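You operate a simulated robot arm through the tools that you are given. There is no shell and no other tool. Be economical: measure what you need, move in short steps, check, and stop when the job is done.

Carry out the task below with a simulated robot arm. There is one attempt and no reset: what you move stays moved.

Task
Set the controls near the top of the writing table. At the end: the day knob is turned to mon; the units knob is turned to 3; the tens knob is turned to 2; the month knob is turned to nov; whatever was shut is shut again. Leave all else as you found it, and nothing knocked over.
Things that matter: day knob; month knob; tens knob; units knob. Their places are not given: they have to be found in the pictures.

The check looks at the end state, three seconds after you hand in, the way a careful person would. Anything else that was tipped, shoved, dropped, spilled or broken makes it a failure.

Robot
A 7-joint arm with a two-finger parallel gripper, fixed in place. Base frame: the origin is at the foot of the arm, x ahead of it, y to its left, z up. Readings come in mm, degrees, newtons and seconds.
With the tool pointing down near the work surface it reaches from about 240 to 600 mm from the base axis. Its first joint turns from -66.0 to 66.0 degrees. Payload 2.5 kg.
Tool frame: the origin (TCP) lies between the finger pads and is the grasp point; the fingertips stand 23 mm ahead of it; z points along the fingers, y is the line along which they close. Largest opening 94 mm; finger width 38, thickness 10; the body of the gripper, 54 by 96 mm, starts 39 mm behind the TCP.
Orientation is told as [roll, pitch, yaw] about the base's x, y, z axes, in that order, counted from this pose: with the fingers straight down and closing along the base's y, the tool's x points along the base's -x, its y along +y and its z along -z.

Tools
- The arm moves only by the tool nudge_tool. Its argument "plan" is a list of rows, each a list of 7 numbers: the finger opening in m, from 0 to 0.094, then the shift along the tool's x, y, z in units of 500 mm (1.0 is 500 mm), then the turn, a rotation vector about the tool's x, y, z in units of 90 degrees (1.0 is 90 degrees). In form: [[grip, dx, dy, dz, rx, ry, rz], ...]. A call has 1 to 8 rows; each row is the pose to reach, as a shift and turn from the pose commanded when the call began, along the tool's axes at that moment. A call with a number of a shift or a turn outside -1 to 1 is refused whole. Rows are played at 5 a second. More than 50 mm and 8.6 degrees between two rows, or a gripper value outside its range, and nothing of the call is played. Where a pose cannot be reached the arm comes as near as it can. A force on the tool above 40 N (or 10 N above the force at the start of the call, whichever is more), or a blocked arm, ends the call early, and 0.2 s more pass. Each finger travels about 108 mm/s and halts on what it meets, pressing with about 38 N; the grip force reading is that of the motor and also rises with nothing between the fingers. The clock runs only during rows and for 0.2 s after the last one: add rows that repeat a pose to give the fingers time. It gives the time, the measured TCP pose, the force on the tool (base axes), the opening and the grip force at its end, in the units of the frame above (readings bear some noise), and new pictures: "pictures" is both (left out), scene, wrist or none.
- Cameras (640 x 400 px; columns grow to the right, rows downward): "scene" is fixed at [110.8, -395.7, 571.5]; the picture's right is [0.90, -0.44, 0.00], its down [-0.14, -0.28, -0.95] and it looks along [0.42, 0.85, -0.31] (base axes); focal length 330 px, centre (320, 200). "wrist" rides on the gripper at [-39, 0, -44] in the tool frame; the picture's right is [0.00, -1.00, 0.00], its down [0.97, 0.00, -0.24] and it looks along [0.24, 0.00, 0.97] (tool axes); focal length 218 px, centre (320, 200).
- locate(camera, pixels): for up to 12 pixels [column, row] of the newest picture of that camera ("zoom" is the newest enlarged one), the place [x, y, z] in the base frame of the surface seen there, good to about 2 mm. No time passes.
- inspect(camera, box): a new picture of the part [left, top, right, bottom] of that camera's present view, enlarged. No time passes.
- finish_job(): hands the job in; it is judged then, once.

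Keep the steps short. Do not move on a guess: measure, check each grasp and each placing, and mend mistakes. In all there are 60 turns and 120 pictures (those below and enlarged ones count). Leave the gripper open and the arm clear of the work at the hand-in unless told otherwise, and finish with a single line.

The tools are called after ">>>" by a JSON object that holds its "fn" and its "kwargs". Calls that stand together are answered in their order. nudge_tool: Moves the arm, as the interface text tells. Its arguments: {"type":"object","properties":{"plan":{"type":"array","items":{"type":"array","items":{"type":"number"}}},"pictures":{"type":"string","enum":["both","scene","wrist","none"]}},"required":["plan"]} The other tools are called the same way: locate (camera, pixels) gives the place of the surface under pixels of a picture; inspect (camera, box) takes an enlarged picture of a part of a camera's view; finish_job () hands the job in.

At the start:

```text
time_s: 0.0
eef_pos: [311.6, 249.6, 426.5]
orientation: [0.0, 0.0, 0.1]
contact_force: [-0.8, 0.3, -1.3]
grip_width: 94.0
finger_force: 0.0
```

scene: 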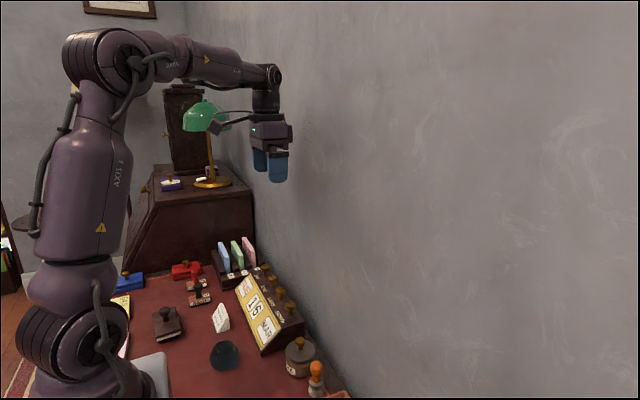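
wrist: 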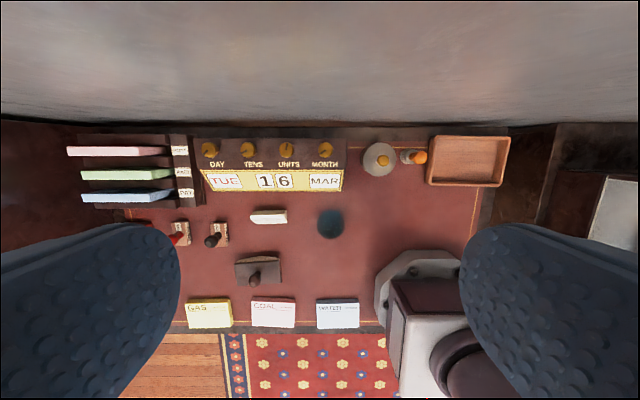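

I see a desk calendar with four knobs on top, in the wrist view near (210-325, 150). I'll enlarge it in both views.

>>> {"fn": "inspect", "kwargs": {"camera": "wrist", "box": [180, 125, 360, 205]}}

>>> {"fn": "inspect", "kwargs": {"camera": "scene", "box": [180, 220, 360, 400]}}

>>> {"fn": "locate", "kwargs": {"camera": "wrist", "pixels": [[209, 149], [248, 149], [286, 149], [325, 149], [228, 145], [268, 145], [305, 145], [379, 155], [417, 157], [270, 185], [225, 141], [345, 144]]}}

```text
3.56 times, centred on (270, 165) of wrist
```

zoom: 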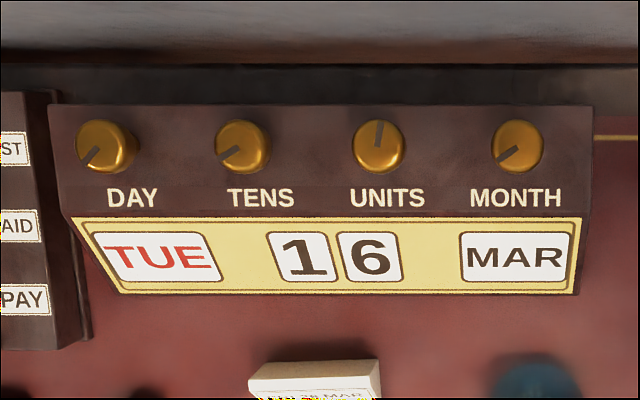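

```text
2.22 times, centred on (270, 310) of scene
```

zoom: 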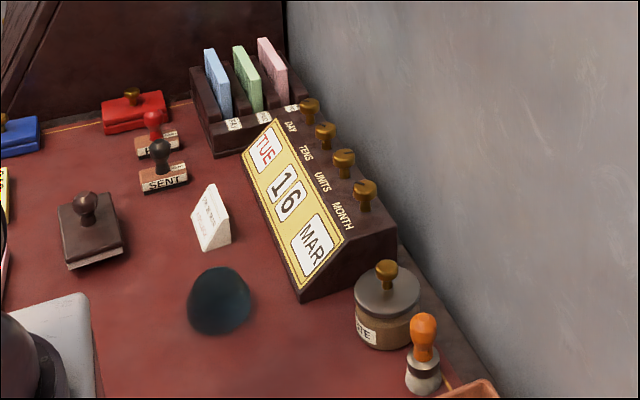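

```text
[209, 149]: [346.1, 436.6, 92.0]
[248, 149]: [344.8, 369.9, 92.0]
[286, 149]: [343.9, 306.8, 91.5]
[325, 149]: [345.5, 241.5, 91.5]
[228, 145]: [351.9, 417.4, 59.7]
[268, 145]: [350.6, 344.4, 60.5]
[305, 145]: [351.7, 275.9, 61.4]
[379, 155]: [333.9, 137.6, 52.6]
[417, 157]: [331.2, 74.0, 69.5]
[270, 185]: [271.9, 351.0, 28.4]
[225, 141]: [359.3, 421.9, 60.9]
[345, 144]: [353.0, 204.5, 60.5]
```

>>> {"fn": "locate", "kwargs": {"camera": "wrist", "pixels": [[200, 126], [330, 126], [270, 120], [270, 110], [170, 152], [170, 174], [178, 140], [100, 152], [290, 206], [380, 170], [196, 172], [345, 172]]}}

>>> {"fn": "locate", "kwargs": {"camera": "scene", "pixels": [[266, 249], [271, 257], [276, 264], [282, 274], [246, 240], [260, 235], [300, 230], [315, 365]]}}

```text
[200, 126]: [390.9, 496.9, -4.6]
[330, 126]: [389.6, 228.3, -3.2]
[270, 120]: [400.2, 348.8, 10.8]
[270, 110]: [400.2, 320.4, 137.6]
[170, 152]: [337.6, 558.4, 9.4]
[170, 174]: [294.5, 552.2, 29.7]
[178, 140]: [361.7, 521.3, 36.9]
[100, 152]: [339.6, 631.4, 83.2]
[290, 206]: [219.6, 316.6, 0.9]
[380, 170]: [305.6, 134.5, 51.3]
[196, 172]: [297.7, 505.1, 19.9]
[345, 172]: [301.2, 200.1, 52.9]
```

```text
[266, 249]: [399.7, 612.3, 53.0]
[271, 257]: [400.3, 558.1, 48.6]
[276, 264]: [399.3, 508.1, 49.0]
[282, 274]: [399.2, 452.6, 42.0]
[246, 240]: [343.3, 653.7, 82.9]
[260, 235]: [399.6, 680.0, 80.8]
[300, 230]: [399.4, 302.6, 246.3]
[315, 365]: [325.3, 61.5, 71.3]
```

Desk is at z≈0, the panel top z≈60, knob tops z≈92, the wall x≈400. I move over the day knob to z≈250 for a closer look.

>>> {"fn": "nudge_tool", "kwargs": {"plan": [[0.094, -0.01, 0.06, 0.06, 0, 0, 0], [0.094, -0.02, 0.12, 0.12, 0, 0, 0], [0.094, -0.03, 0.18, 0.18, 0, 0, 0], [0.094, -0.04, 0.24, 0.24, 0, 0, 0], [0.094, -0.05, 0.3, 0.3, 0, 0, 0], [0.094, -0.06, 0.34, 0.35, 0, 0, 0], [0.094, -0.065, 0.374, 0.36, 0, 0, 0], [0.094, -0.065, 0.374, 0.36, 0, 0, 0]]}}

```text
time_s: 1.8
eef_pos: [344.8, 436.9, 246.2]
orientation: [0.0, 0.0, 0.0]
contact_force: [0.9, 0.5, -0.7]
grip_width: 94.0
finger_force: 0.1
```

scene: 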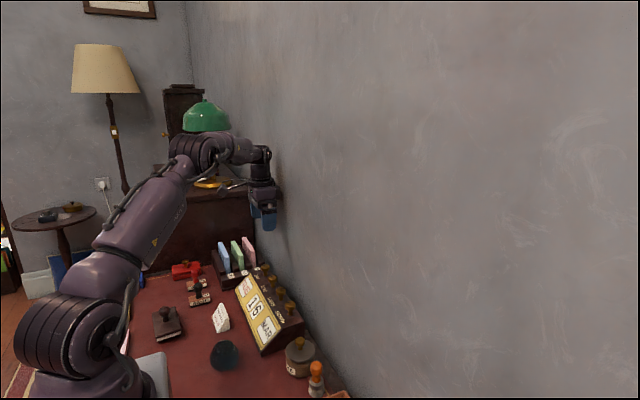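
wrist: 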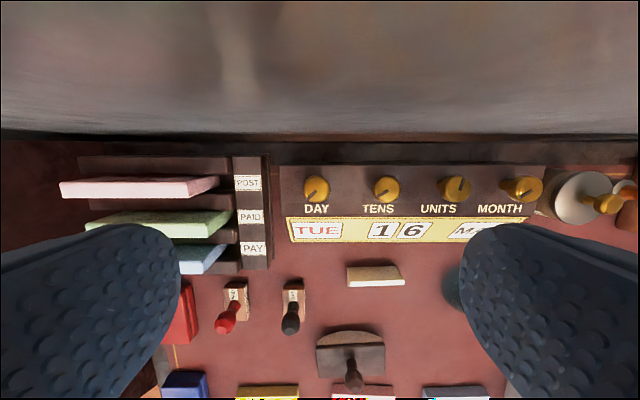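

>>> {"fn": "inspect", "kwargs": {"camera": "wrist", "box": [270, 155, 400, 236]}}

>>> {"fn": "locate", "kwargs": {"camera": "wrist", "pixels": [[316, 180], [316, 190], [309, 184], [325, 184], [316, 198], [387, 185], [380, 185], [394, 185], [270, 200], [223, 183], [290, 168], [285, 185]]}}

```text
4.92 times, centred on (335, 196) of wrist
```

zoom: 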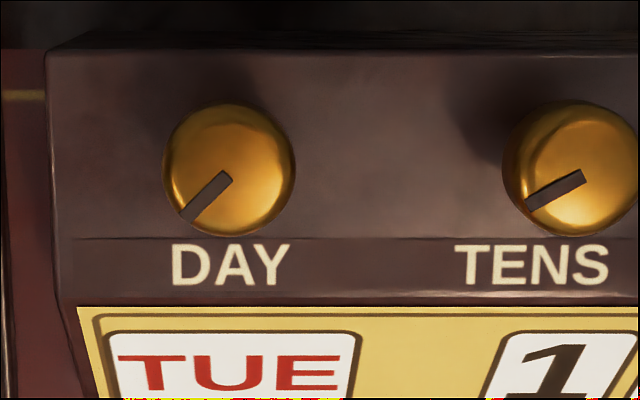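

```text
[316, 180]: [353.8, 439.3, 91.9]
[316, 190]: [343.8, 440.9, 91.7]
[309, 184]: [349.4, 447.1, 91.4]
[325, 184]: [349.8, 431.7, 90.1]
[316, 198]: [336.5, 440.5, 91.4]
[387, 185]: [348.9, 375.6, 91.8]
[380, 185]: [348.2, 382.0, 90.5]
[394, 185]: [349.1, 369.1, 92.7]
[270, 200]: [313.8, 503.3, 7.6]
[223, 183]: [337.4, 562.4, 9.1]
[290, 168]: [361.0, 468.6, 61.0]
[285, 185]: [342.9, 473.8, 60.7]
```

Day knob centre ≈ (344.5, 439.5), cap top z≈92, diameter ≈27. I descend over it, fingers 50 mm apart, pre-turned 25° clockwise, stopping at z≈130 first.

>>> {"fn": "nudge_tool", "kwargs": {"plan": [[0.05, 0, 0.005, 0.06, 0, 0, 0.09], [0.05, 0, 0.005, 0.12, 0, 0, 0.18], [0.05, 0, 0.005, 0.18, 0, 0, 0.27], [0.05, 0, 0.005, 0.23, 0, 0, 0.28], [0.05, 0, 0.005, 0.23, 0, 0, 0.28]]}}

```text
time_s: 3.0
eef_pos: [344.7, 438.5, 132.7]
orientation: [0.0, 0.0, -25.3]
contact_force: [-1.0, 0.1, 0.0]
grip_width: 50.0
finger_force: 0.0
```

scene: 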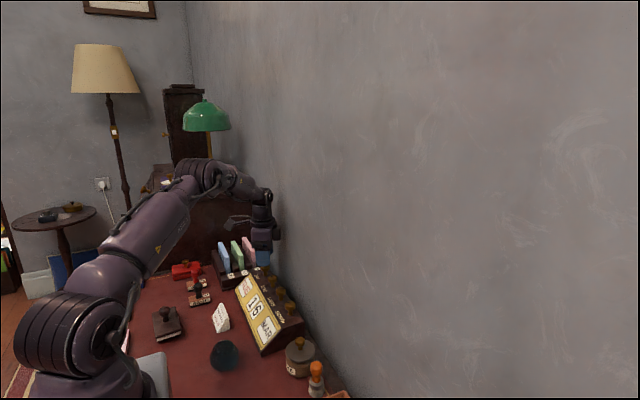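
wrist: 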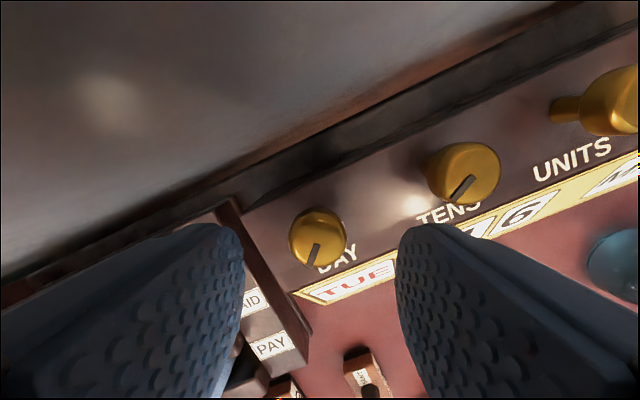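

Knob is centred between the fingers (318, 238). Descend to z≈91, then close.

>>> {"fn": "nudge_tool", "kwargs": {"plan": [[0.05, 0, 0, 0.045, 0, 0, 0], [0.05, 0, 0, 0.084, 0, 0, 0], [0.05, 0, 0, 0.084, 0, 0, 0], [0.035, 0, 0, 0.084, 0, 0, 0], [0.024, 0, 0, 0.084, 0, 0, 0], [0.02, 0, 0, 0.084, 0, 0, 0], [0.02, 0, 0, 0.084, 0, 0, 0]]}}

```text
time_s: 4.6
eef_pos: [343.2, 440.7, 89.3]
orientation: [0.2, -0.1, -25.2]
contact_force: [6.2, 12.3, -6.1]
grip_width: 25.5
finger_force: 45.3
```

scene: 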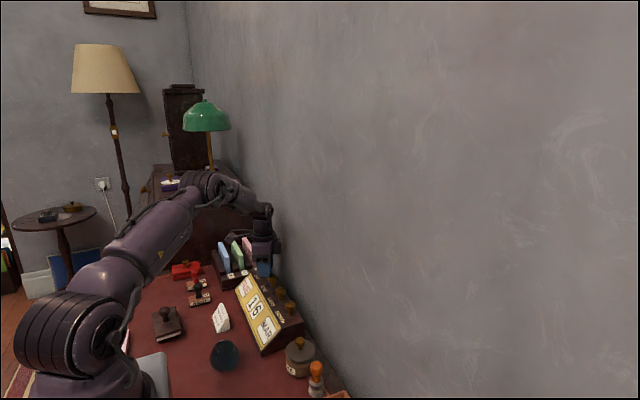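
wrist: 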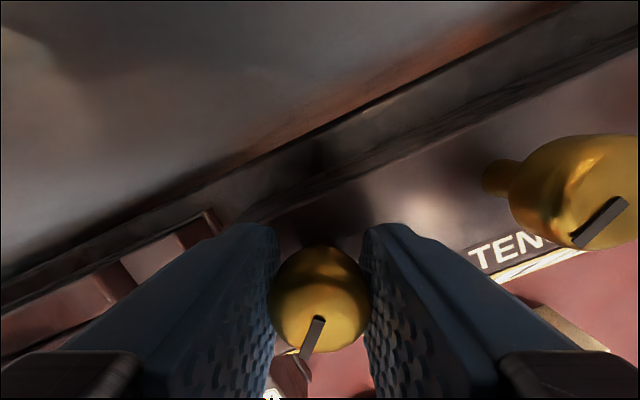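

Grip holds the knob (25.5 mm). I ease the command onto the knob's true centre and turn counter-clockwise about 27°, watching the display.

>>> {"fn": "nudge_tool", "kwargs": {"plan": [[0.02, 0.004, 0.002, 0, 0, 0, 0], [0.02, 0.004, 0.002, 0, 0, 0, -0.08], [0.02, 0.004, 0.002, 0, 0, 0, -0.16], [0.02, 0.004, 0.002, 0, 0, 0, -0.24], [0.02, 0.004, 0.002, 0, 0, 0, -0.3], [0.02, 0.004, 0.002, 0, 0, 0, -0.3]]}}

>>> {"fn": "inspect", "kwargs": {"camera": "scene", "box": [220, 250, 320, 360]}}

```text
time_s: 6.0
eef_pos: [343.6, 440.2, 89.5]
orientation: [-0.1, -0.1, 1.8]
contact_force: [7.6, -8.4, 6.8]
grip_width: 25.3
finger_force: 45.6
```

scene: 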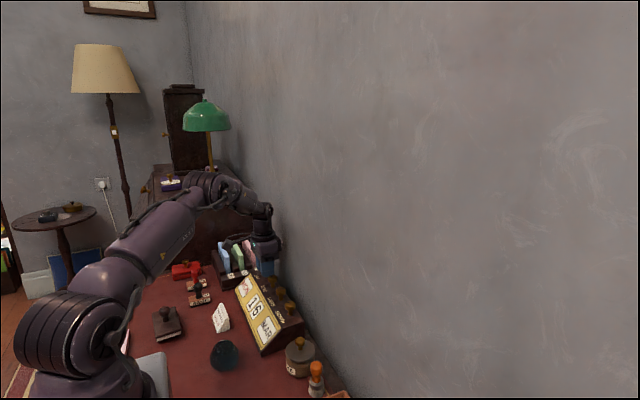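
wrist: 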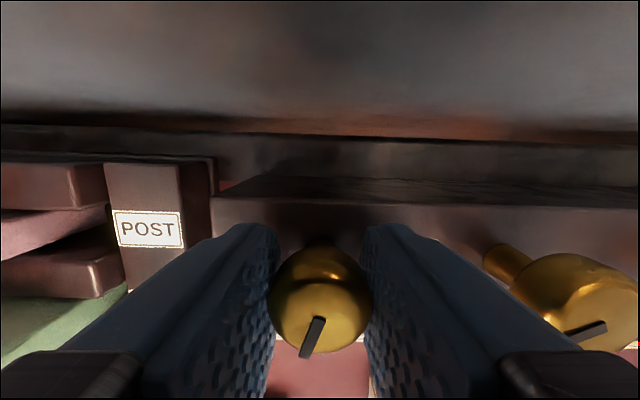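

```text
3.64 times, centred on (270, 305) of scene
```

zoom: 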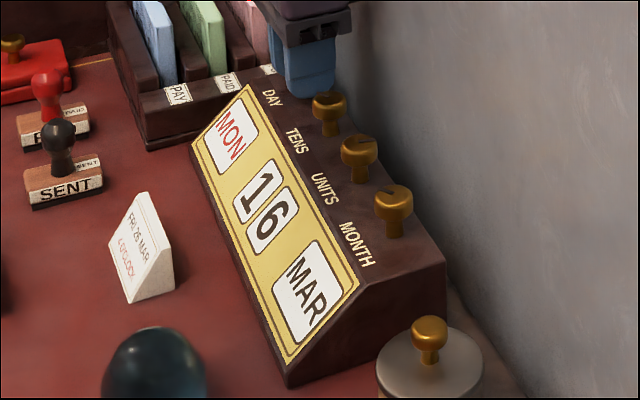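

Display flipped to MON after 27°. I open the fingers and rise a little to see where the knob settles.

>>> {"fn": "nudge_tool", "kwargs": {"plan": [[0.035, 0, 0, 0, 0, 0, 0], [0.05, 0, 0, 0, 0, 0, 0], [0.05, 0, 0, -0.045, 0, 0, 0], [0.05, 0, 0, -0.09, 0, 0, 0], [0.05, 0, 0, -0.14, 0, 0, 0], [0.05, 0, 0, -0.14, 0, 0, 0]], "pictures": "wrist"}}

>>> {"fn": "inspect", "kwargs": {"camera": "wrist", "box": [260, 150, 580, 350]}}

>>> {"fn": "inspect", "kwargs": {"camera": "scene", "box": [220, 250, 320, 360]}}

```text
time_s: 7.4
eef_pos: [342.9, 440.3, 159.2]
orientation: [0.1, 0.0, 1.8]
contact_force: [-0.2, -0.1, 0.4]
grip_width: 50.2
finger_force: 0.0
```

wrist: 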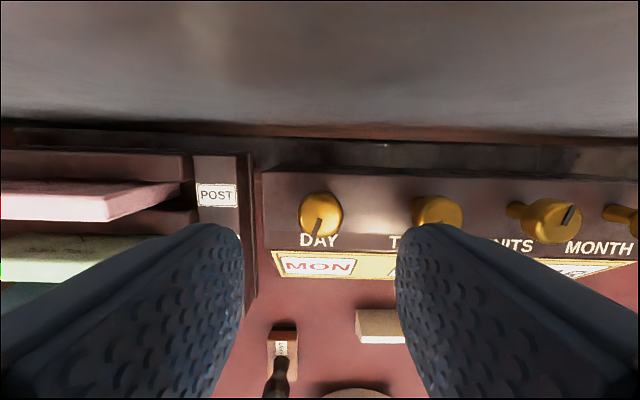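

```text
2.00 times, centred on (420, 250) of wrist
```

zoom: 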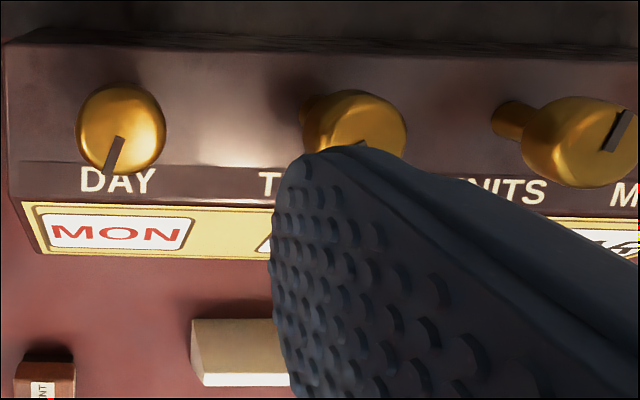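

```text
3.64 times, centred on (270, 305) of scene
```

zoom: 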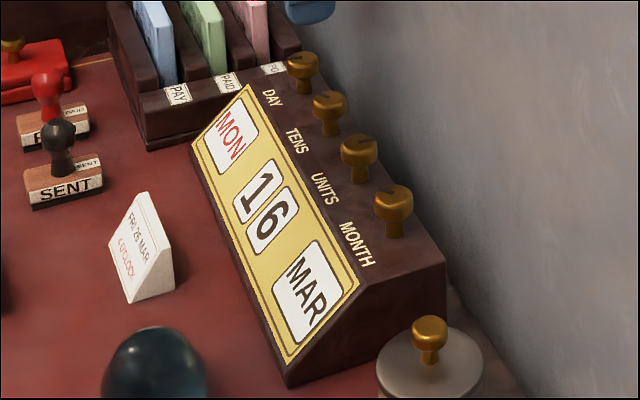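

It stays put (pointer ≈200° clockwise from up) and reads MON. No snap. I'll learn the step size from the other knobs, then refine. Next: move over the tens knob (64 mm to the right), pre-turned counter-clockwise.

>>> {"fn": "nudge_tool", "kwargs": {"plan": [[0.05, 0.001, -0.04, 0, 0, 0, -0.09], [0.05, 0.002, -0.08, 0, 0, 0, -0.18], [0.05, 0.004, -0.128, 0, 0, 0, -0.27], [0.05, 0.004, -0.128, 0.04, 0, 0, -0.27], [0.05, 0.004, -0.128, 0.04, 0, 0, -0.27]], "pictures": "wrist"}}

>>> {"fn": "inspect", "kwargs": {"camera": "wrist", "box": [140, 130, 460, 330]}}

```text
time_s: 8.6
eef_pos: [343.8, 375.9, 138.6]
orientation: [-0.1, 0.0, 26.2]
contact_force: [1.4, 0.2, 0.2]
grip_width: 50.0
finger_force: 0.0
```

wrist: 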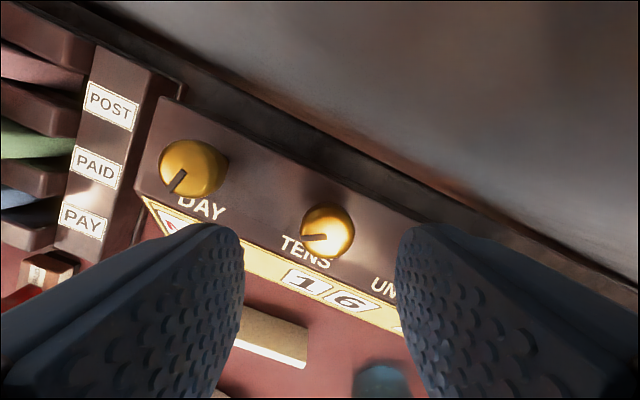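

```text
2.00 times, centred on (300, 230) of wrist
```

zoom: 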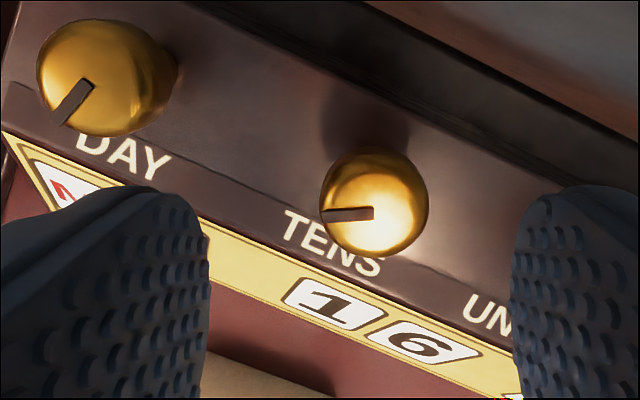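

Tens knob is ~3 mm toward the right in the view (327, 233); I correct, descend, and close.

>>> {"fn": "nudge_tool", "kwargs": {"plan": [[0.05, 0, -0.006, 0.0, 0, 0, 0], [0.05, 0, -0.006, 0.05, 0, 0, 0], [0.05, 0, -0.006, 0.097, 0, 0, 0], [0.05, 0, -0.006, 0.097, 0, 0, 0], [0.035, 0, -0.006, 0.097, 0, 0, 0], [0.024, 0, -0.006, 0.097, 0, 0, 0], [0.02, 0, -0.006, 0.097, 0, 0, 0], [0.02, 0, -0.006, 0.097, 0, 0, 0]], "pictures": "wrist"}}

```text
time_s: 10.4
eef_pos: [344.6, 372.7, 90.9]
orientation: [-0.1, 0.0, 26.1]
contact_force: [5.9, -3.6, -1.9]
grip_width: 25.4
finger_force: 45.4
```

wrist: 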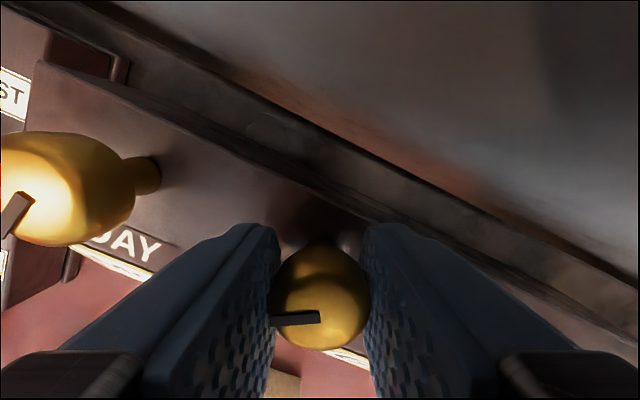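

Held. Turn clockwise 27° and check.

>>> {"fn": "nudge_tool", "kwargs": {"plan": [[0.02, 0, -0.006, 0, 0, 0, 0.08], [0.02, 0, -0.006, 0, 0, 0, 0.16], [0.02, 0, -0.006, 0, 0, 0, 0.24], [0.02, 0, -0.006, 0, 0, 0, 0.3], [0.02, 0, -0.006, 0, 0, 0, 0.3]], "pictures": "none"}}

>>> {"fn": "inspect", "kwargs": {"camera": "scene", "box": [220, 250, 320, 360]}}

```text
time_s: 11.6
eef_pos: [343.7, 372.5, 90.5]
orientation: [0.2, -0.1, -0.8]
contact_force: [2.5, 20.4, -19.5]
grip_width: 25.6
finger_force: 45.1
```

```text
3.64 times, centred on (270, 305) of scene
```

zoom: 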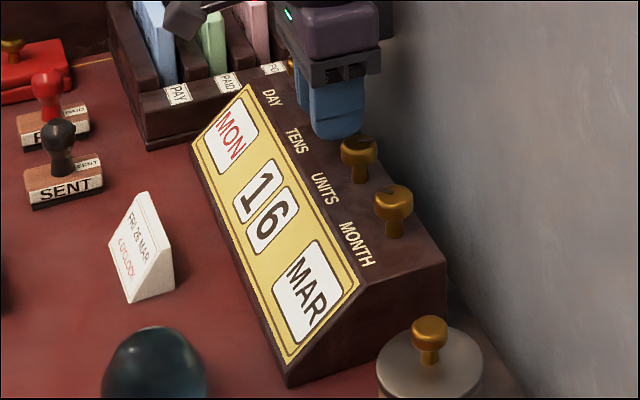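

Still 1. I accidentally repeated a 3 mm side shift; I undo it and turn 26° more clockwise.

>>> {"fn": "nudge_tool", "kwargs": {"plan": [[0.02, 0.0025, 0.006, 0, 0, 0, 0.0], [0.02, 0.0025, 0.006, 0, 0, 0, 0.08], [0.02, 0.0025, 0.006, 0, 0, 0, 0.16], [0.02, 0.0025, 0.006, 0, 0, 0, 0.24], [0.02, 0.0025, 0.006, 0, 0, 0, 0.29], [0.02, 0.0025, 0.006, 0, 0, 0, 0.29]], "pictures": "wrist"}}

>>> {"fn": "inspect", "kwargs": {"camera": "scene", "box": [220, 250, 320, 360]}}

```text
time_s: 13.0
eef_pos: [345.1, 373.3, 91.5]
orientation: [-0.2, 0.0, -27.1]
contact_force: [-10.8, -16.1, 8.9]
grip_width: 25.7
finger_force: 45.3
```

wrist: 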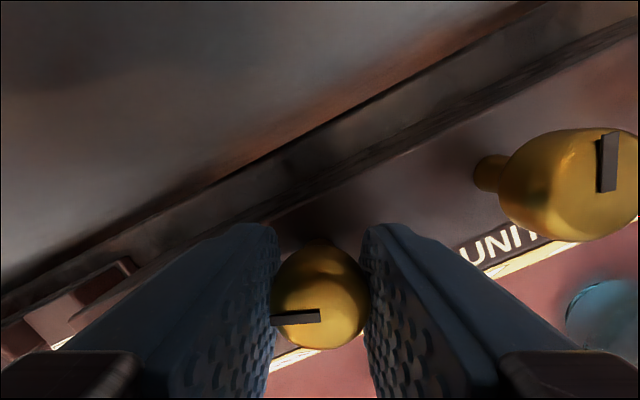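

```text
3.64 times, centred on (270, 305) of scene
```

zoom: 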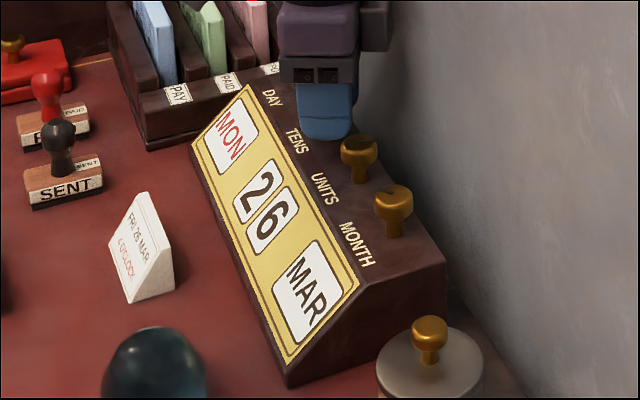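

Tens shows 2 now. To sit well inside "2" I'll open, turn the gripper back, re-grip and turn ~20° more.

>>> {"fn": "nudge_tool", "kwargs": {"plan": [[0.035, 0, 0, 0, 0, 0, 0], [0.05, 0, 0, 0, 0, 0, 0], [0.05, 0, 0, 0, 0, 0, -0.09], [0.05, 0, 0, 0, 0, 0, -0.18], [0.05, 0, 0, 0, 0, 0, -0.27], [0.05, 0, 0, 0, 0, 0, -0.3], [0.05, 0, 0, 0, 0, 0, -0.3]], "pictures": "wrist"}}

```text
time_s: 14.6
eef_pos: [344.4, 374.6, 90.7]
orientation: [0.0, 0.0, 0.1]
contact_force: [-0.9, -1.1, -0.1]
grip_width: 50.0
finger_force: 0.0
```

wrist: 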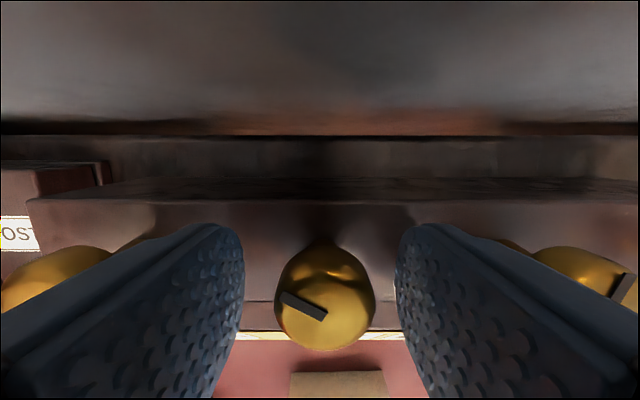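

Free pose reads cleanly; knob 1.2 mm right. Correct, close, turn 21° clockwise.

>>> {"fn": "nudge_tool", "kwargs": {"plan": [[0.035, 0, -0.003, 0, 0, 0, 0], [0.022, 0, -0.003, 0, 0, 0, 0], [0.02, 0, -0.003, 0, 0, 0, 0], [0.02, 0, -0.003, 0, 0, 0, 0], [0.02, 0, -0.003, 0, 0, 0, 0.08], [0.02, 0, -0.003, 0, 0, 0, 0.16], [0.02, 0, -0.003, 0, 0, 0, 0.24], [0.02, 0, -0.003, 0, 0, 0, 0.24]], "pictures": "none"}}

>>> {"fn": "inspect", "kwargs": {"camera": "scene", "box": [220, 250, 320, 360]}}

```text
time_s: 16.4
eef_pos: [344.8, 372.1, 90.4]
orientation: [0.0, 0.1, -21.6]
contact_force: [2.8, 3.8, -4.2]
grip_width: 25.4
finger_force: 45.1
```

```text
3.64 times, centred on (270, 305) of scene
```

zoom: 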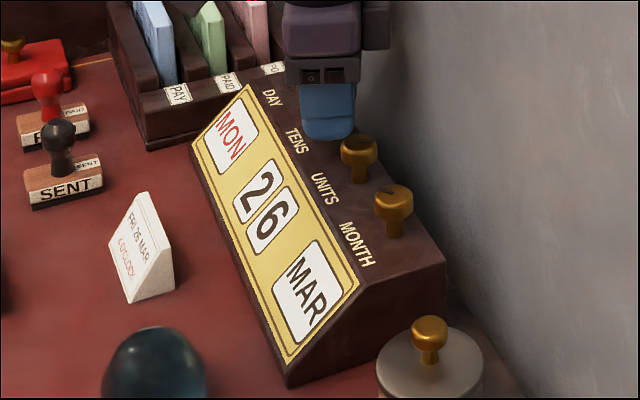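

Tens secure at 2. Release, rise, and move 64 mm right to the units knob.

>>> {"fn": "nudge_tool", "kwargs": {"plan": [[0.035, 0, 0, 0, 0, 0, 0], [0.05, 0, 0, 0, 0, 0, 0], [0.05, 0, 0, -0.05, 0, 0, 0], [0.05, 0, 0, -0.1, 0, 0, 0], [0.05, -0.016, -0.04, -0.1, 0, 0, 0.03], [0.05, -0.032, -0.08, -0.1, 0, 0, 0.06], [0.05, -0.0475, -0.12, -0.1, 0, 0, 0.06], [0.05, -0.0475, -0.12, -0.1, 0, 0, 0.06]], "pictures": "wrist"}}

>>> {"fn": "inspect", "kwargs": {"camera": "wrist", "box": [160, 100, 480, 300]}}

```text
time_s: 18.2
eef_pos: [345.6, 309.0, 141.6]
orientation: [0.1, 0.1, -27.0]
contact_force: [-0.2, 0.0, 0.3]
grip_width: 49.9
finger_force: 0.0
```

wrist: 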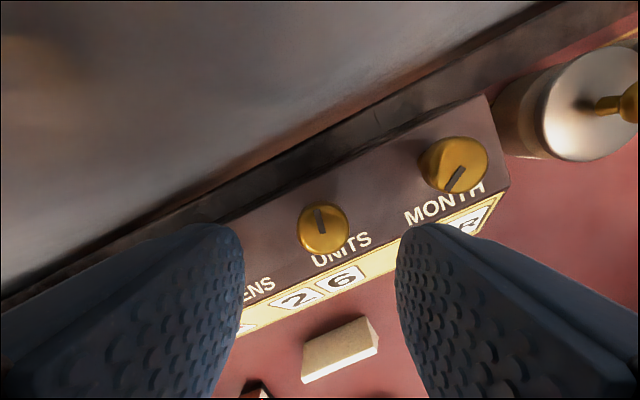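

```text
2.00 times, centred on (320, 200) of wrist
```

zoom: 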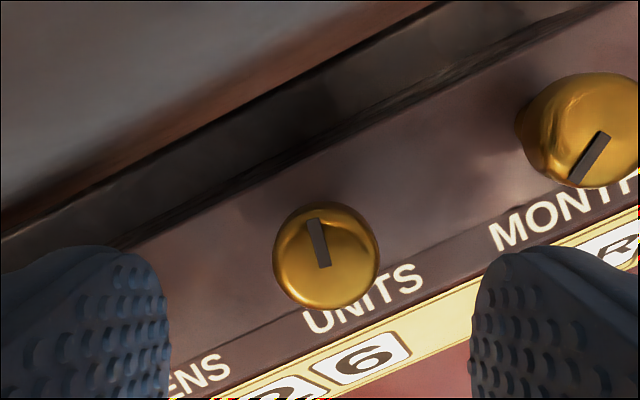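

Units pointer ≈11°; knob nearly centred. Correct ~1 mm, descend and close.

>>> {"fn": "nudge_tool", "kwargs": {"plan": [[0.05, -0.002, -0.002, 0.05, 0, 0, 0], [0.05, -0.002, -0.002, 0.101, 0, 0, 0], [0.05, -0.002, -0.002, 0.101, 0, 0, 0], [0.035, -0.002, -0.002, 0.101, 0, 0, 0], [0.024, -0.002, -0.002, 0.101, 0, 0, 0], [0.02, -0.002, -0.002, 0.101, 0, 0, 0], [0.02, -0.002, -0.002, 0.101, 0, 0, 0]], "pictures": "wrist"}}

```text
time_s: 19.8
eef_pos: [344.2, 305.9, 90.5]
orientation: [-0.1, 0.1, -27.1]
contact_force: [-0.9, -1.1, -2.3]
grip_width: 25.4
finger_force: 45.1
```

wrist: 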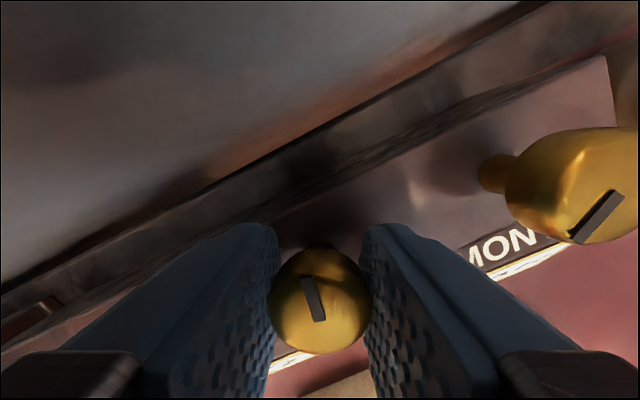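

Well gripped. Turn counter-clockwise 27°, then read.

>>> {"fn": "nudge_tool", "kwargs": {"plan": [[0.02, 0, 0, 0, 0, 0, -0.08], [0.02, 0, 0, 0, 0, 0, -0.16], [0.02, 0, 0, 0, 0, 0, -0.24], [0.02, 0, 0, 0, 0, 0, -0.3], [0.02, 0, 0, 0, 0, 0, -0.3]], "pictures": "none"}}

>>> {"fn": "inspect", "kwargs": {"camera": "scene", "box": [220, 250, 320, 360]}}

>>> {"fn": "nudge_tool", "kwargs": {"plan": [[0.02, 0, 0, 0, 0, 0, -0.08], [0.02, 0, 0, 0, 0, 0, -0.16], [0.02, 0, 0, 0, 0, 0, -0.24], [0.02, 0, 0, 0, 0, 0, -0.3], [0.02, 0, 0, 0, 0, 0, -0.3]], "pictures": "wrist"}}

>>> {"fn": "inspect", "kwargs": {"camera": "scene", "box": [220, 250, 320, 360]}}

```text
time_s: 21.0
eef_pos: [345.0, 306.7, 90.0]
orientation: [0.0, 0.0, 0.1]
contact_force: [0.2, 1.4, -11.8]
grip_width: 25.5
finger_force: 45.1
```

```text
3.64 times, centred on (270, 305) of scene
```

zoom: 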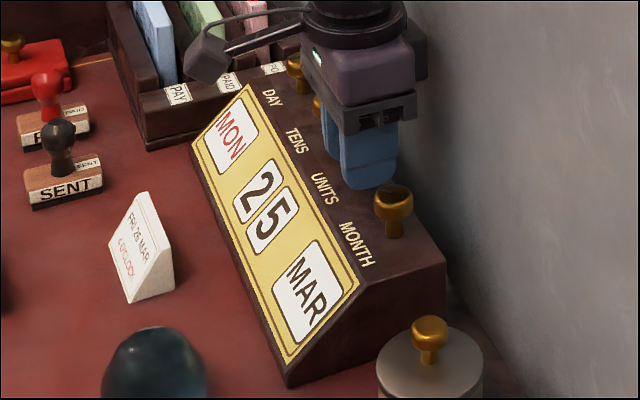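

```text
time_s: 22.2
eef_pos: [344.0, 307.5, 89.4]
orientation: [0.2, 0.0, 27.1]
contact_force: [0.2, 8.9, -19.3]
grip_width: 25.3
finger_force: 44.9
```

wrist: 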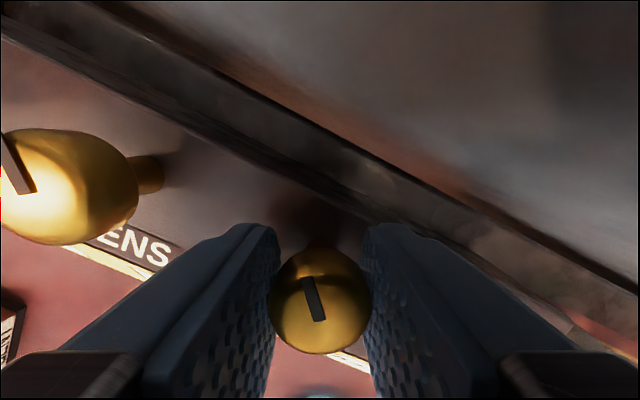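

```text
3.64 times, centred on (270, 305) of scene
```

zoom: 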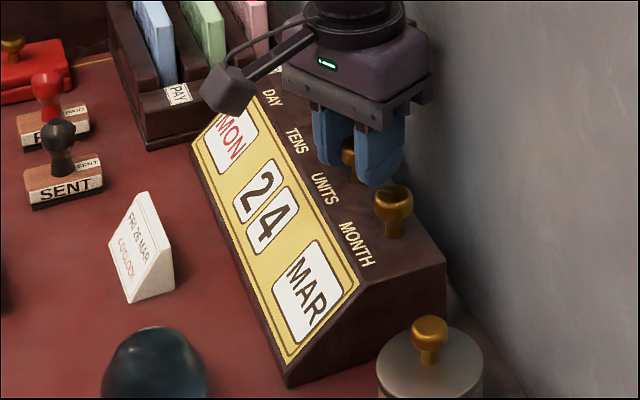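

6→5→4 after 54°, so the step is near 36°. Re-grip: open, rotate back clockwise.

>>> {"fn": "nudge_tool", "kwargs": {"plan": [[0.035, 0, 0, -0.001, 0, 0, 0], [0.05, 0, 0, -0.001, 0, 0, 0], [0.05, 0, 0, -0.001, 0, 0, 0.09], [0.05, 0, 0, -0.001, 0, 0, 0.18], [0.05, 0, 0, -0.001, 0, 0, 0.27], [0.05, 0, 0, -0.001, 0, 0, 0.36], [0.05, 0, 0, -0.001, 0, 0, 0.45], [0.05, 0, 0, -0.001, 0, 0, 0.54]], "pictures": "wrist"}}

```text
time_s: 24.0
eef_pos: [344.3, 308.2, 90.6]
orientation: [0.1, 0.0, -21.8]
contact_force: [-0.4, -1.0, -0.1]
grip_width: 49.9
finger_force: 0.1
```

wrist: 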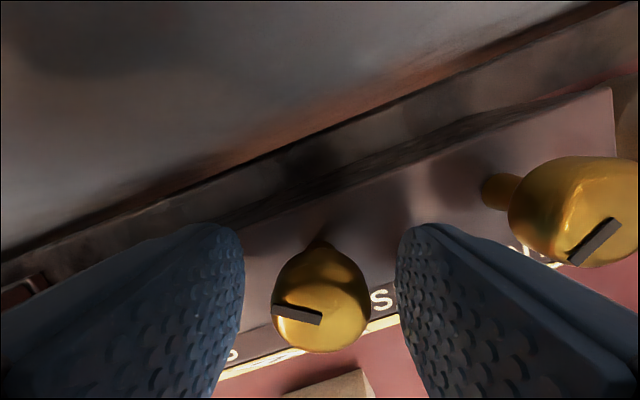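

Centred. Close and turn 27° counter-clockwise, read.

>>> {"fn": "nudge_tool", "kwargs": {"plan": [[0.035, 0, 0, 0, 0, 0, 0], [0.022, 0, 0, 0, 0, 0, 0], [0.02, 0, 0, 0, 0, 0, 0], [0.02, 0, 0, 0, 0, 0, 0], [0.02, 0, 0, 0, 0, 0, -0.09], [0.02, 0, 0, 0, 0, 0, -0.18], [0.02, 0, 0, 0, 0, 0, -0.27], [0.02, 0, 0, 0, 0, 0, -0.3]], "pictures": "none"}}

>>> {"fn": "inspect", "kwargs": {"camera": "scene", "box": [220, 250, 320, 360]}}

```text
time_s: 25.8
eef_pos: [344.9, 306.2, 91.2]
orientation: [0.1, -0.1, 5.5]
contact_force: [6.5, 2.3, -2.1]
grip_width: 25.4
finger_force: 45.1
```

```text
3.64 times, centred on (270, 305) of scene
```

zoom: 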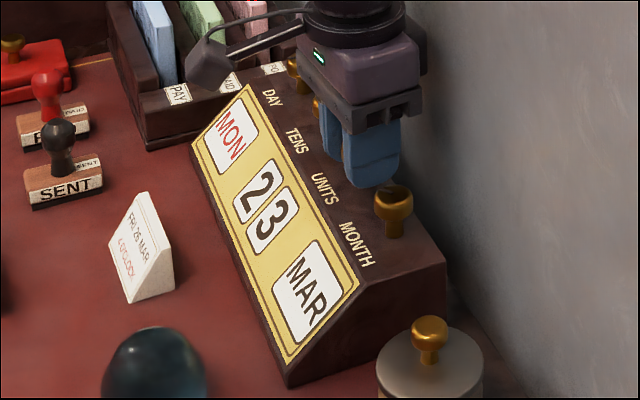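

Reads 23. I go 7° further to be nearer the middle of "3", then re-read.

>>> {"fn": "nudge_tool", "kwargs": {"plan": [[0.02, 0, 0, 0, 0, 0, -0.08], [0.02, 0, 0, 0, 0, 0, -0.08], [0.035, 0, 0, 0, 0, 0, -0.08], [0.05, 0, 0, 0, 0, 0, -0.08], [0.05, 0, 0, -0.05, 0, 0, -0.08], [0.05, 0, 0, -0.1, 0, 0, -0.08], [0.05, 0, 0, -0.1, 0, 0, -0.08]], "pictures": "none"}}

>>> {"fn": "inspect", "kwargs": {"camera": "scene", "box": [220, 250, 320, 360]}}

```text
time_s: 27.4
eef_pos: [344.8, 306.0, 141.1]
orientation: [0.0, -0.1, 12.5]
contact_force: [1.2, 0.0, 0.3]
grip_width: 49.8
finger_force: 0.2
```

```text
3.64 times, centred on (270, 305) of scene
```

zoom: 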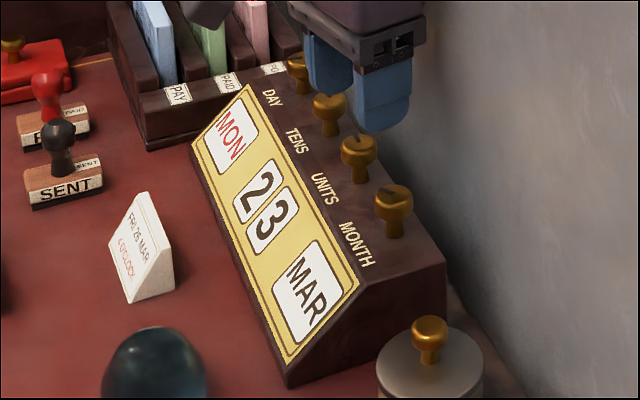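

Units at 3. Now over to the month knob, pre-turned counter-clockwise.

>>> {"fn": "nudge_tool", "kwargs": {"plan": [[0.05, 0.01, -0.045, 0, 0, 0, -0.08], [0.05, 0.02, -0.09, 0, 0, 0, -0.16], [0.05, 0.028, -0.127, 0, 0, 0, -0.2], [0.05, 0.028, -0.127, 0, 0, 0, -0.2]], "pictures": "wrist"}}

>>> {"fn": "inspect", "kwargs": {"camera": "wrist", "box": [160, 100, 480, 300]}}

```text
time_s: 28.4
eef_pos: [344.4, 241.8, 141.6]
orientation: [-0.1, 0.0, 30.8]
contact_force: [-0.3, -0.4, 0.5]
grip_width: 49.8
finger_force: 0.0
```

wrist: 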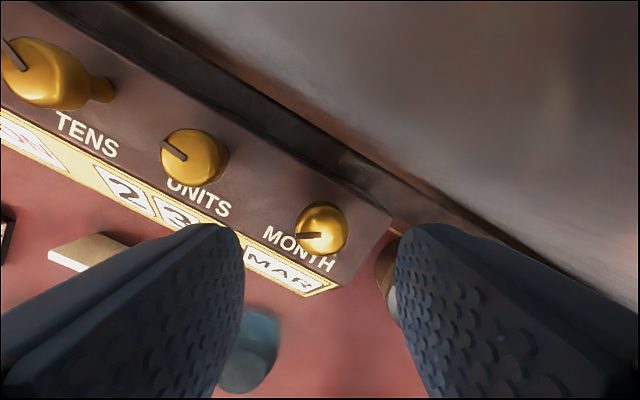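

```text
2.00 times, centred on (320, 200) of wrist
```

zoom: 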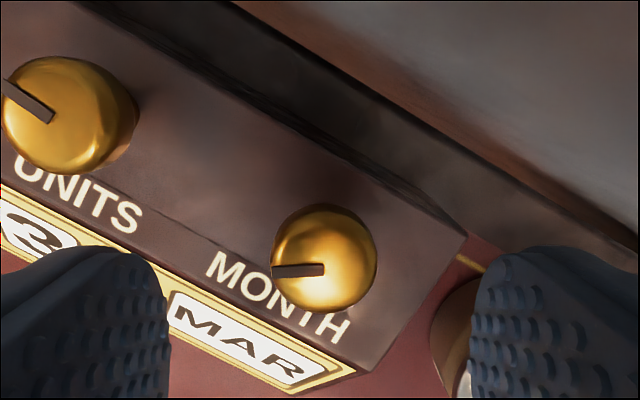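

Centred on month knob (322, 229). Descend and close.

>>> {"fn": "nudge_tool", "kwargs": {"plan": [[0.05, -0.002, -0.002, 0.05, 0, 0, 0], [0.05, -0.002, -0.002, 0.101, 0, 0, 0], [0.05, -0.002, -0.002, 0.101, 0, 0, 0], [0.035, -0.002, -0.002, 0.101, 0, 0, 0], [0.024, -0.002, -0.002, 0.101, 0, 0, 0], [0.02, -0.002, -0.002, 0.101, 0, 0, 0], [0.02, -0.002, -0.002, 0.101, 0, 0, 0]], "pictures": "wrist"}}

```text
time_s: 30.0
eef_pos: [347.3, 241.2, 89.9]
orientation: [0.0, 0.0, 30.6]
contact_force: [1.5, 2.3, -6.3]
grip_width: 25.4
finger_force: 45.2
```

wrist: 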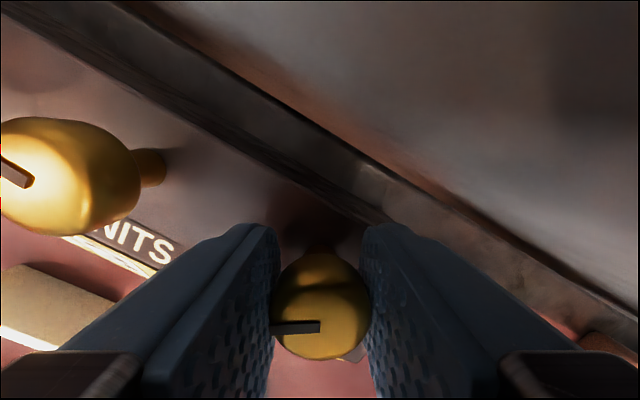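

Held, about 2 mm off along the finger width; I ease that back while turning 56° clockwise.

>>> {"fn": "nudge_tool", "kwargs": {"plan": [[0.02, 0.004, 0, 0, 0, 0, 0.09], [0.02, 0.004, 0, 0, 0, 0, 0.18], [0.02, 0.004, 0, 0, 0, 0, 0.27], [0.02, 0.004, 0, 0, 0, 0, 0.36], [0.02, 0.004, 0, 0, 0, 0, 0.45], [0.02, 0.004, 0, 0, 0, 0, 0.54], [0.02, 0.004, 0, 0, 0, 0, 0.62], [0.02, 0.004, 0, 0, 0, 0, 0.62]], "pictures": "wrist"}}

>>> {"fn": "inspect", "kwargs": {"camera": "scene", "box": [220, 250, 320, 360]}}

```text
time_s: 31.8
eef_pos: [344.2, 239.4, 92.0]
orientation: [-0.1, -0.1, -25.4]
contact_force: [16.1, -4.8, -10.1]
grip_width: 25.2
finger_force: 44.8
```

wrist: 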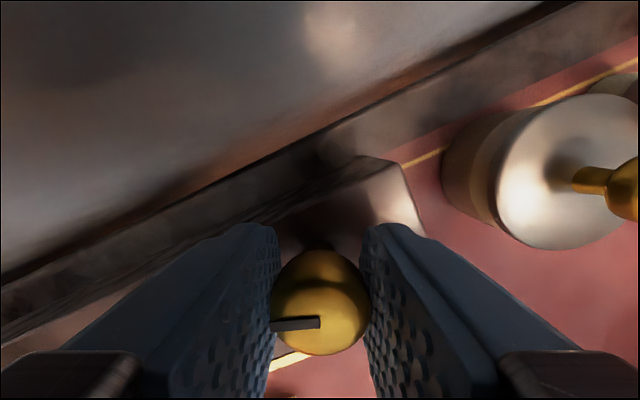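

```text
3.64 times, centred on (270, 305) of scene
```

zoom: 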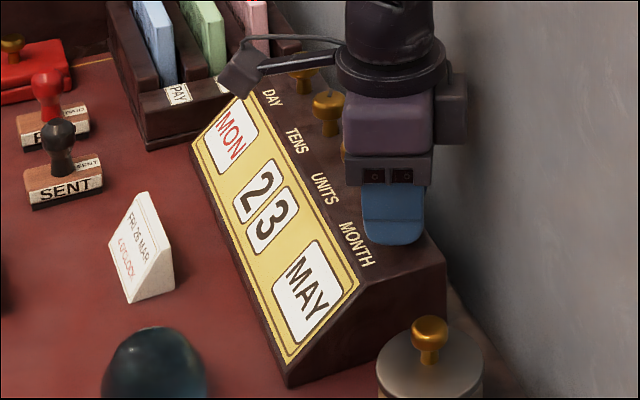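

MAR→MAY in 56°. Re-grip: open and rotate back.

>>> {"fn": "nudge_tool", "kwargs": {"plan": [[0.04, 0, 0, 0, 0, 0, 0], [0.05, 0, 0, 0, 0, 0, -0.04], [0.05, 0, 0, 0, 0, 0, -0.13], [0.05, 0, 0, 0, 0, 0, -0.22], [0.05, 0, 0, 0, 0, 0, -0.31], [0.05, 0, 0, 0, 0, 0, -0.4], [0.05, 0, 0, 0, 0, 0, -0.49], [0.05, 0, 0, 0, 0, 0, -0.58]], "pictures": "wrist"}}

```text
time_s: 33.6
eef_pos: [344.3, 241.0, 90.6]
orientation: [-0.1, 0.0, 27.2]
contact_force: [0.0, -0.5, 0.5]
grip_width: 50.2
finger_force: 0.1
```

wrist: 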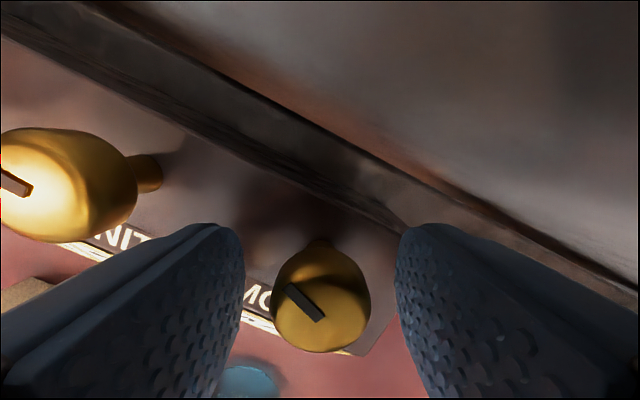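

Centred. Close and turn 40° clockwise.

>>> {"fn": "nudge_tool", "kwargs": {"plan": [[0.03, 0, 0, 0, 0, 0, 0], [0.02, 0, 0, 0, 0, 0, 0], [0.02, 0, 0, 0, 0, 0, 0], [0.02, 0, 0, 0, 0, 0, 0.09], [0.02, 0, 0, 0, 0, 0, 0.18], [0.02, 0, 0, 0, 0, 0, 0.27], [0.02, 0, 0, 0, 0, 0, 0.36], [0.02, 0, 0, 0, 0, 0, 0.45]], "pictures": "none"}}

>>> {"fn": "inspect", "kwargs": {"camera": "scene", "box": [220, 250, 320, 360]}}

>>> {"fn": "nudge_tool", "kwargs": {"plan": [[0.02, 0, 0, 0, 0, 0, 0.08], [0.02, 0, 0, 0, 0, 0, 0.15], [0.02, 0, 0, 0, 0, 0, 0.15]], "pictures": "none"}}

>>> {"fn": "inspect", "kwargs": {"camera": "scene", "box": [220, 250, 320, 360]}}

```text
time_s: 35.4
eef_pos: [344.4, 239.5, 90.8]
orientation: [0.0, 0.0, -13.7]
contact_force: [1.9, -7.5, 4.8]
grip_width: 25.5
finger_force: 45.1
```

```text
3.64 times, centred on (270, 305) of scene
```

zoom: 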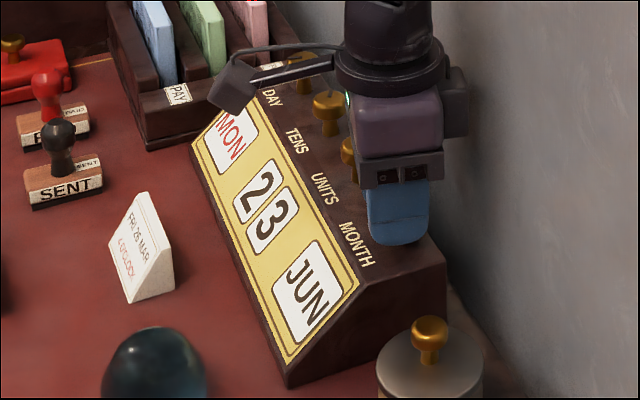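

```text
time_s: 36.2
eef_pos: [344.2, 239.3, 90.8]
orientation: [-0.1, 0.0, -27.1]
contact_force: [-1.3, -12.9, 12.0]
grip_width: 25.5
finger_force: 45.0
```

```text
3.64 times, centred on (270, 305) of scene
```

zoom: 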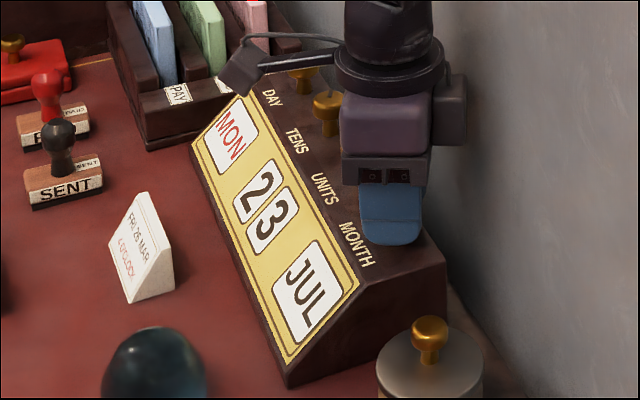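

JUN→JUL; total 110°, step ≈30°. NOV needs ≈130° more. Re-grip.

>>> {"fn": "nudge_tool", "kwargs": {"plan": [[0.04, 0, 0, 0, 0, 0, 0], [0.05, 0, 0, 0, 0, 0, -0.04], [0.05, 0, 0, 0, 0, 0, -0.13], [0.05, 0, 0, 0, 0, 0, -0.22], [0.05, 0, 0, 0, 0, 0, -0.31], [0.05, 0, 0, 0, 0, 0, -0.4], [0.05, 0, 0, 0, 0, 0, -0.49], [0.05, 0, 0, 0, 0, 0, -0.58]], "pictures": "none"}}

>>> {"fn": "nudge_tool", "kwargs": {"plan": [[0.03, 0, 0, 0, 0, 0, 0], [0.02, 0, 0, 0, 0, 0, 0], [0.02, 0, 0, 0, 0, 0, 0], [0.02, 0, 0, 0, 0, 0, 0.09], [0.02, 0, 0, 0, 0, 0, 0.18], [0.02, 0, 0, 0, 0, 0, 0.27], [0.02, 0, 0, 0, 0, 0, 0.36], [0.02, 0, 0, 0, 0, 0, 0.45]], "pictures": "none"}}

>>> {"fn": "nudge_tool", "kwargs": {"plan": [[0.02, 0, 0, 0, 0, 0, 0.08], [0.02, 0, 0, 0, 0, 0, 0.15], [0.02, 0, 0, 0, 0, 0, 0.15]], "pictures": "wrist"}}

>>> {"fn": "inspect", "kwargs": {"camera": "scene", "box": [220, 250, 320, 360]}}

```text
time_s: 38.0
eef_pos: [344.4, 239.9, 91.0]
orientation: [0.0, 0.0, 25.4]
contact_force: [-0.4, 0.2, -0.4]
grip_width: 50.0
finger_force: 0.1
```

```text
time_s: 39.8
eef_pos: [344.8, 239.2, 90.2]
orientation: [-0.1, -0.1, -15.6]
contact_force: [9.4, -4.0, -12.7]
grip_width: 25.3
finger_force: 44.9
```

```text
time_s: 40.6
eef_pos: [345.2, 239.5, 90.4]
orientation: [-0.1, 0.1, -29.1]
contact_force: [6.1, -8.8, -13.5]
grip_width: 25.3
finger_force: 45.0
```

wrist: 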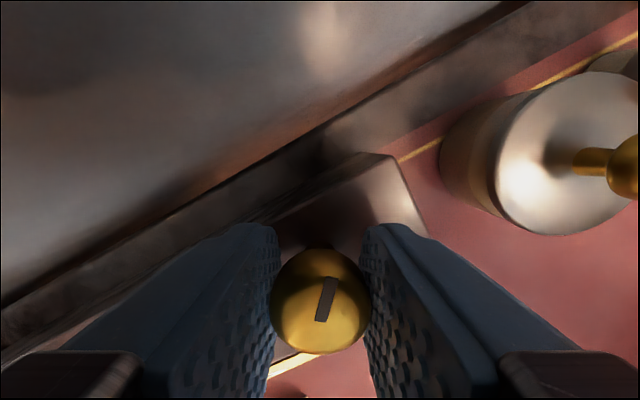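

```text
3.64 times, centred on (270, 305) of scene
```

zoom: 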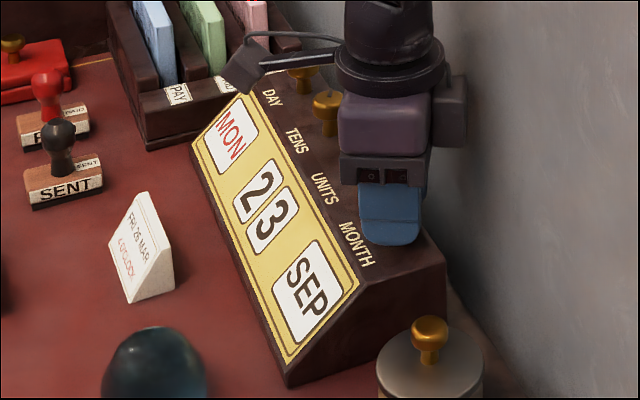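

SEP at 164°. Target ≈225° total. Re-grip and turn 54° more, reading on the way.

>>> {"fn": "nudge_tool", "kwargs": {"plan": [[0.04, 0, 0, 0, 0, 0, 0], [0.05, 0, 0, 0, 0, 0, -0.04], [0.05, 0, 0, 0, 0, 0, -0.13], [0.05, 0, 0, 0, 0, 0, -0.22], [0.05, 0, 0, 0, 0, 0, -0.31], [0.05, 0, 0, 0, 0, 0, -0.4], [0.05, 0, 0, 0, 0, 0, -0.49], [0.05, 0, 0, 0, 0, 0, -0.58]], "pictures": "none"}}

>>> {"fn": "nudge_tool", "kwargs": {"plan": [[0.03, 0, 0, 0, 0, 0, 0], [0.02, 0, 0, 0, 0, 0, 0], [0.02, 0, 0, 0, 0, 0, 0], [0.02, 0, 0, 0, 0, 0, 0.09], [0.02, 0, 0, 0, 0, 0, 0.18], [0.02, 0, 0, 0, 0, 0, 0.27], [0.02, 0, 0, 0, 0, 0, 0.36], [0.02, 0, 0, 0, 0, 0, 0.45]], "pictures": "none"}}

>>> {"fn": "inspect", "kwargs": {"camera": "scene", "box": [220, 250, 320, 360]}}

>>> {"fn": "nudge_tool", "kwargs": {"plan": [[0.02, 0, 0, 0, 0, 0, 0.08], [0.02, 0, 0, 0, 0, 0, 0.1], [0.02, 0, 0, 0, 0, 0, 0.1]], "pictures": "none"}}

>>> {"fn": "inspect", "kwargs": {"camera": "scene", "box": [220, 250, 320, 360]}}

```text
time_s: 42.4
eef_pos: [344.9, 239.3, 90.3]
orientation: [0.0, 0.0, 23.6]
contact_force: [-0.2, 0.3, 0.1]
grip_width: 50.0
finger_force: 0.1
```

```text
time_s: 44.2
eef_pos: [345.2, 239.5, 90.8]
orientation: [-0.1, -0.1, -17.4]
contact_force: [-6.1, -8.3, 7.6]
grip_width: 25.4
finger_force: 44.6
```

```text
3.64 times, centred on (270, 305) of scene
```

zoom: 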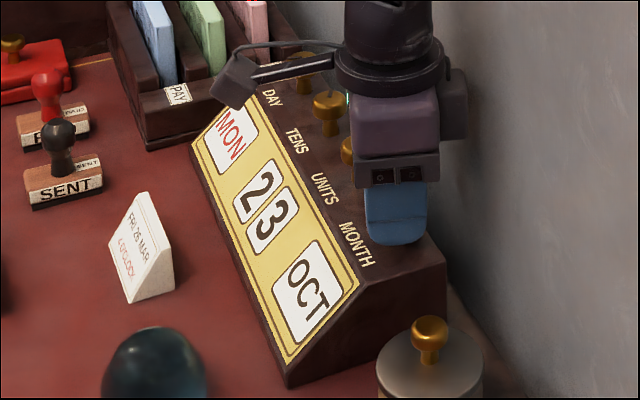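

```text
time_s: 45.0
eef_pos: [345.7, 239.8, 90.0]
orientation: [-0.1, 0.0, -26.3]
contact_force: [-9.9, -12.6, 13.2]
grip_width: 25.1
finger_force: 44.9
```

```text
3.64 times, centred on (270, 305) of scene
```

zoom: 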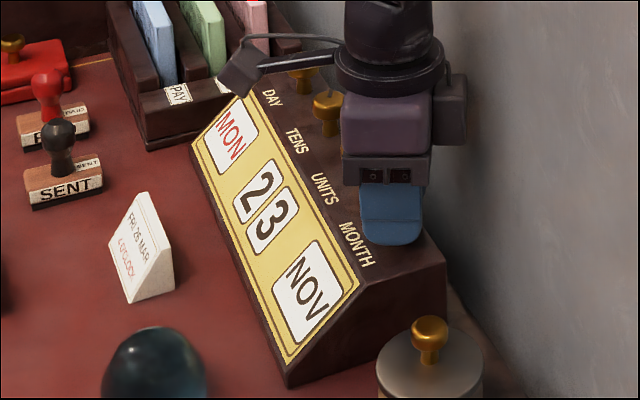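

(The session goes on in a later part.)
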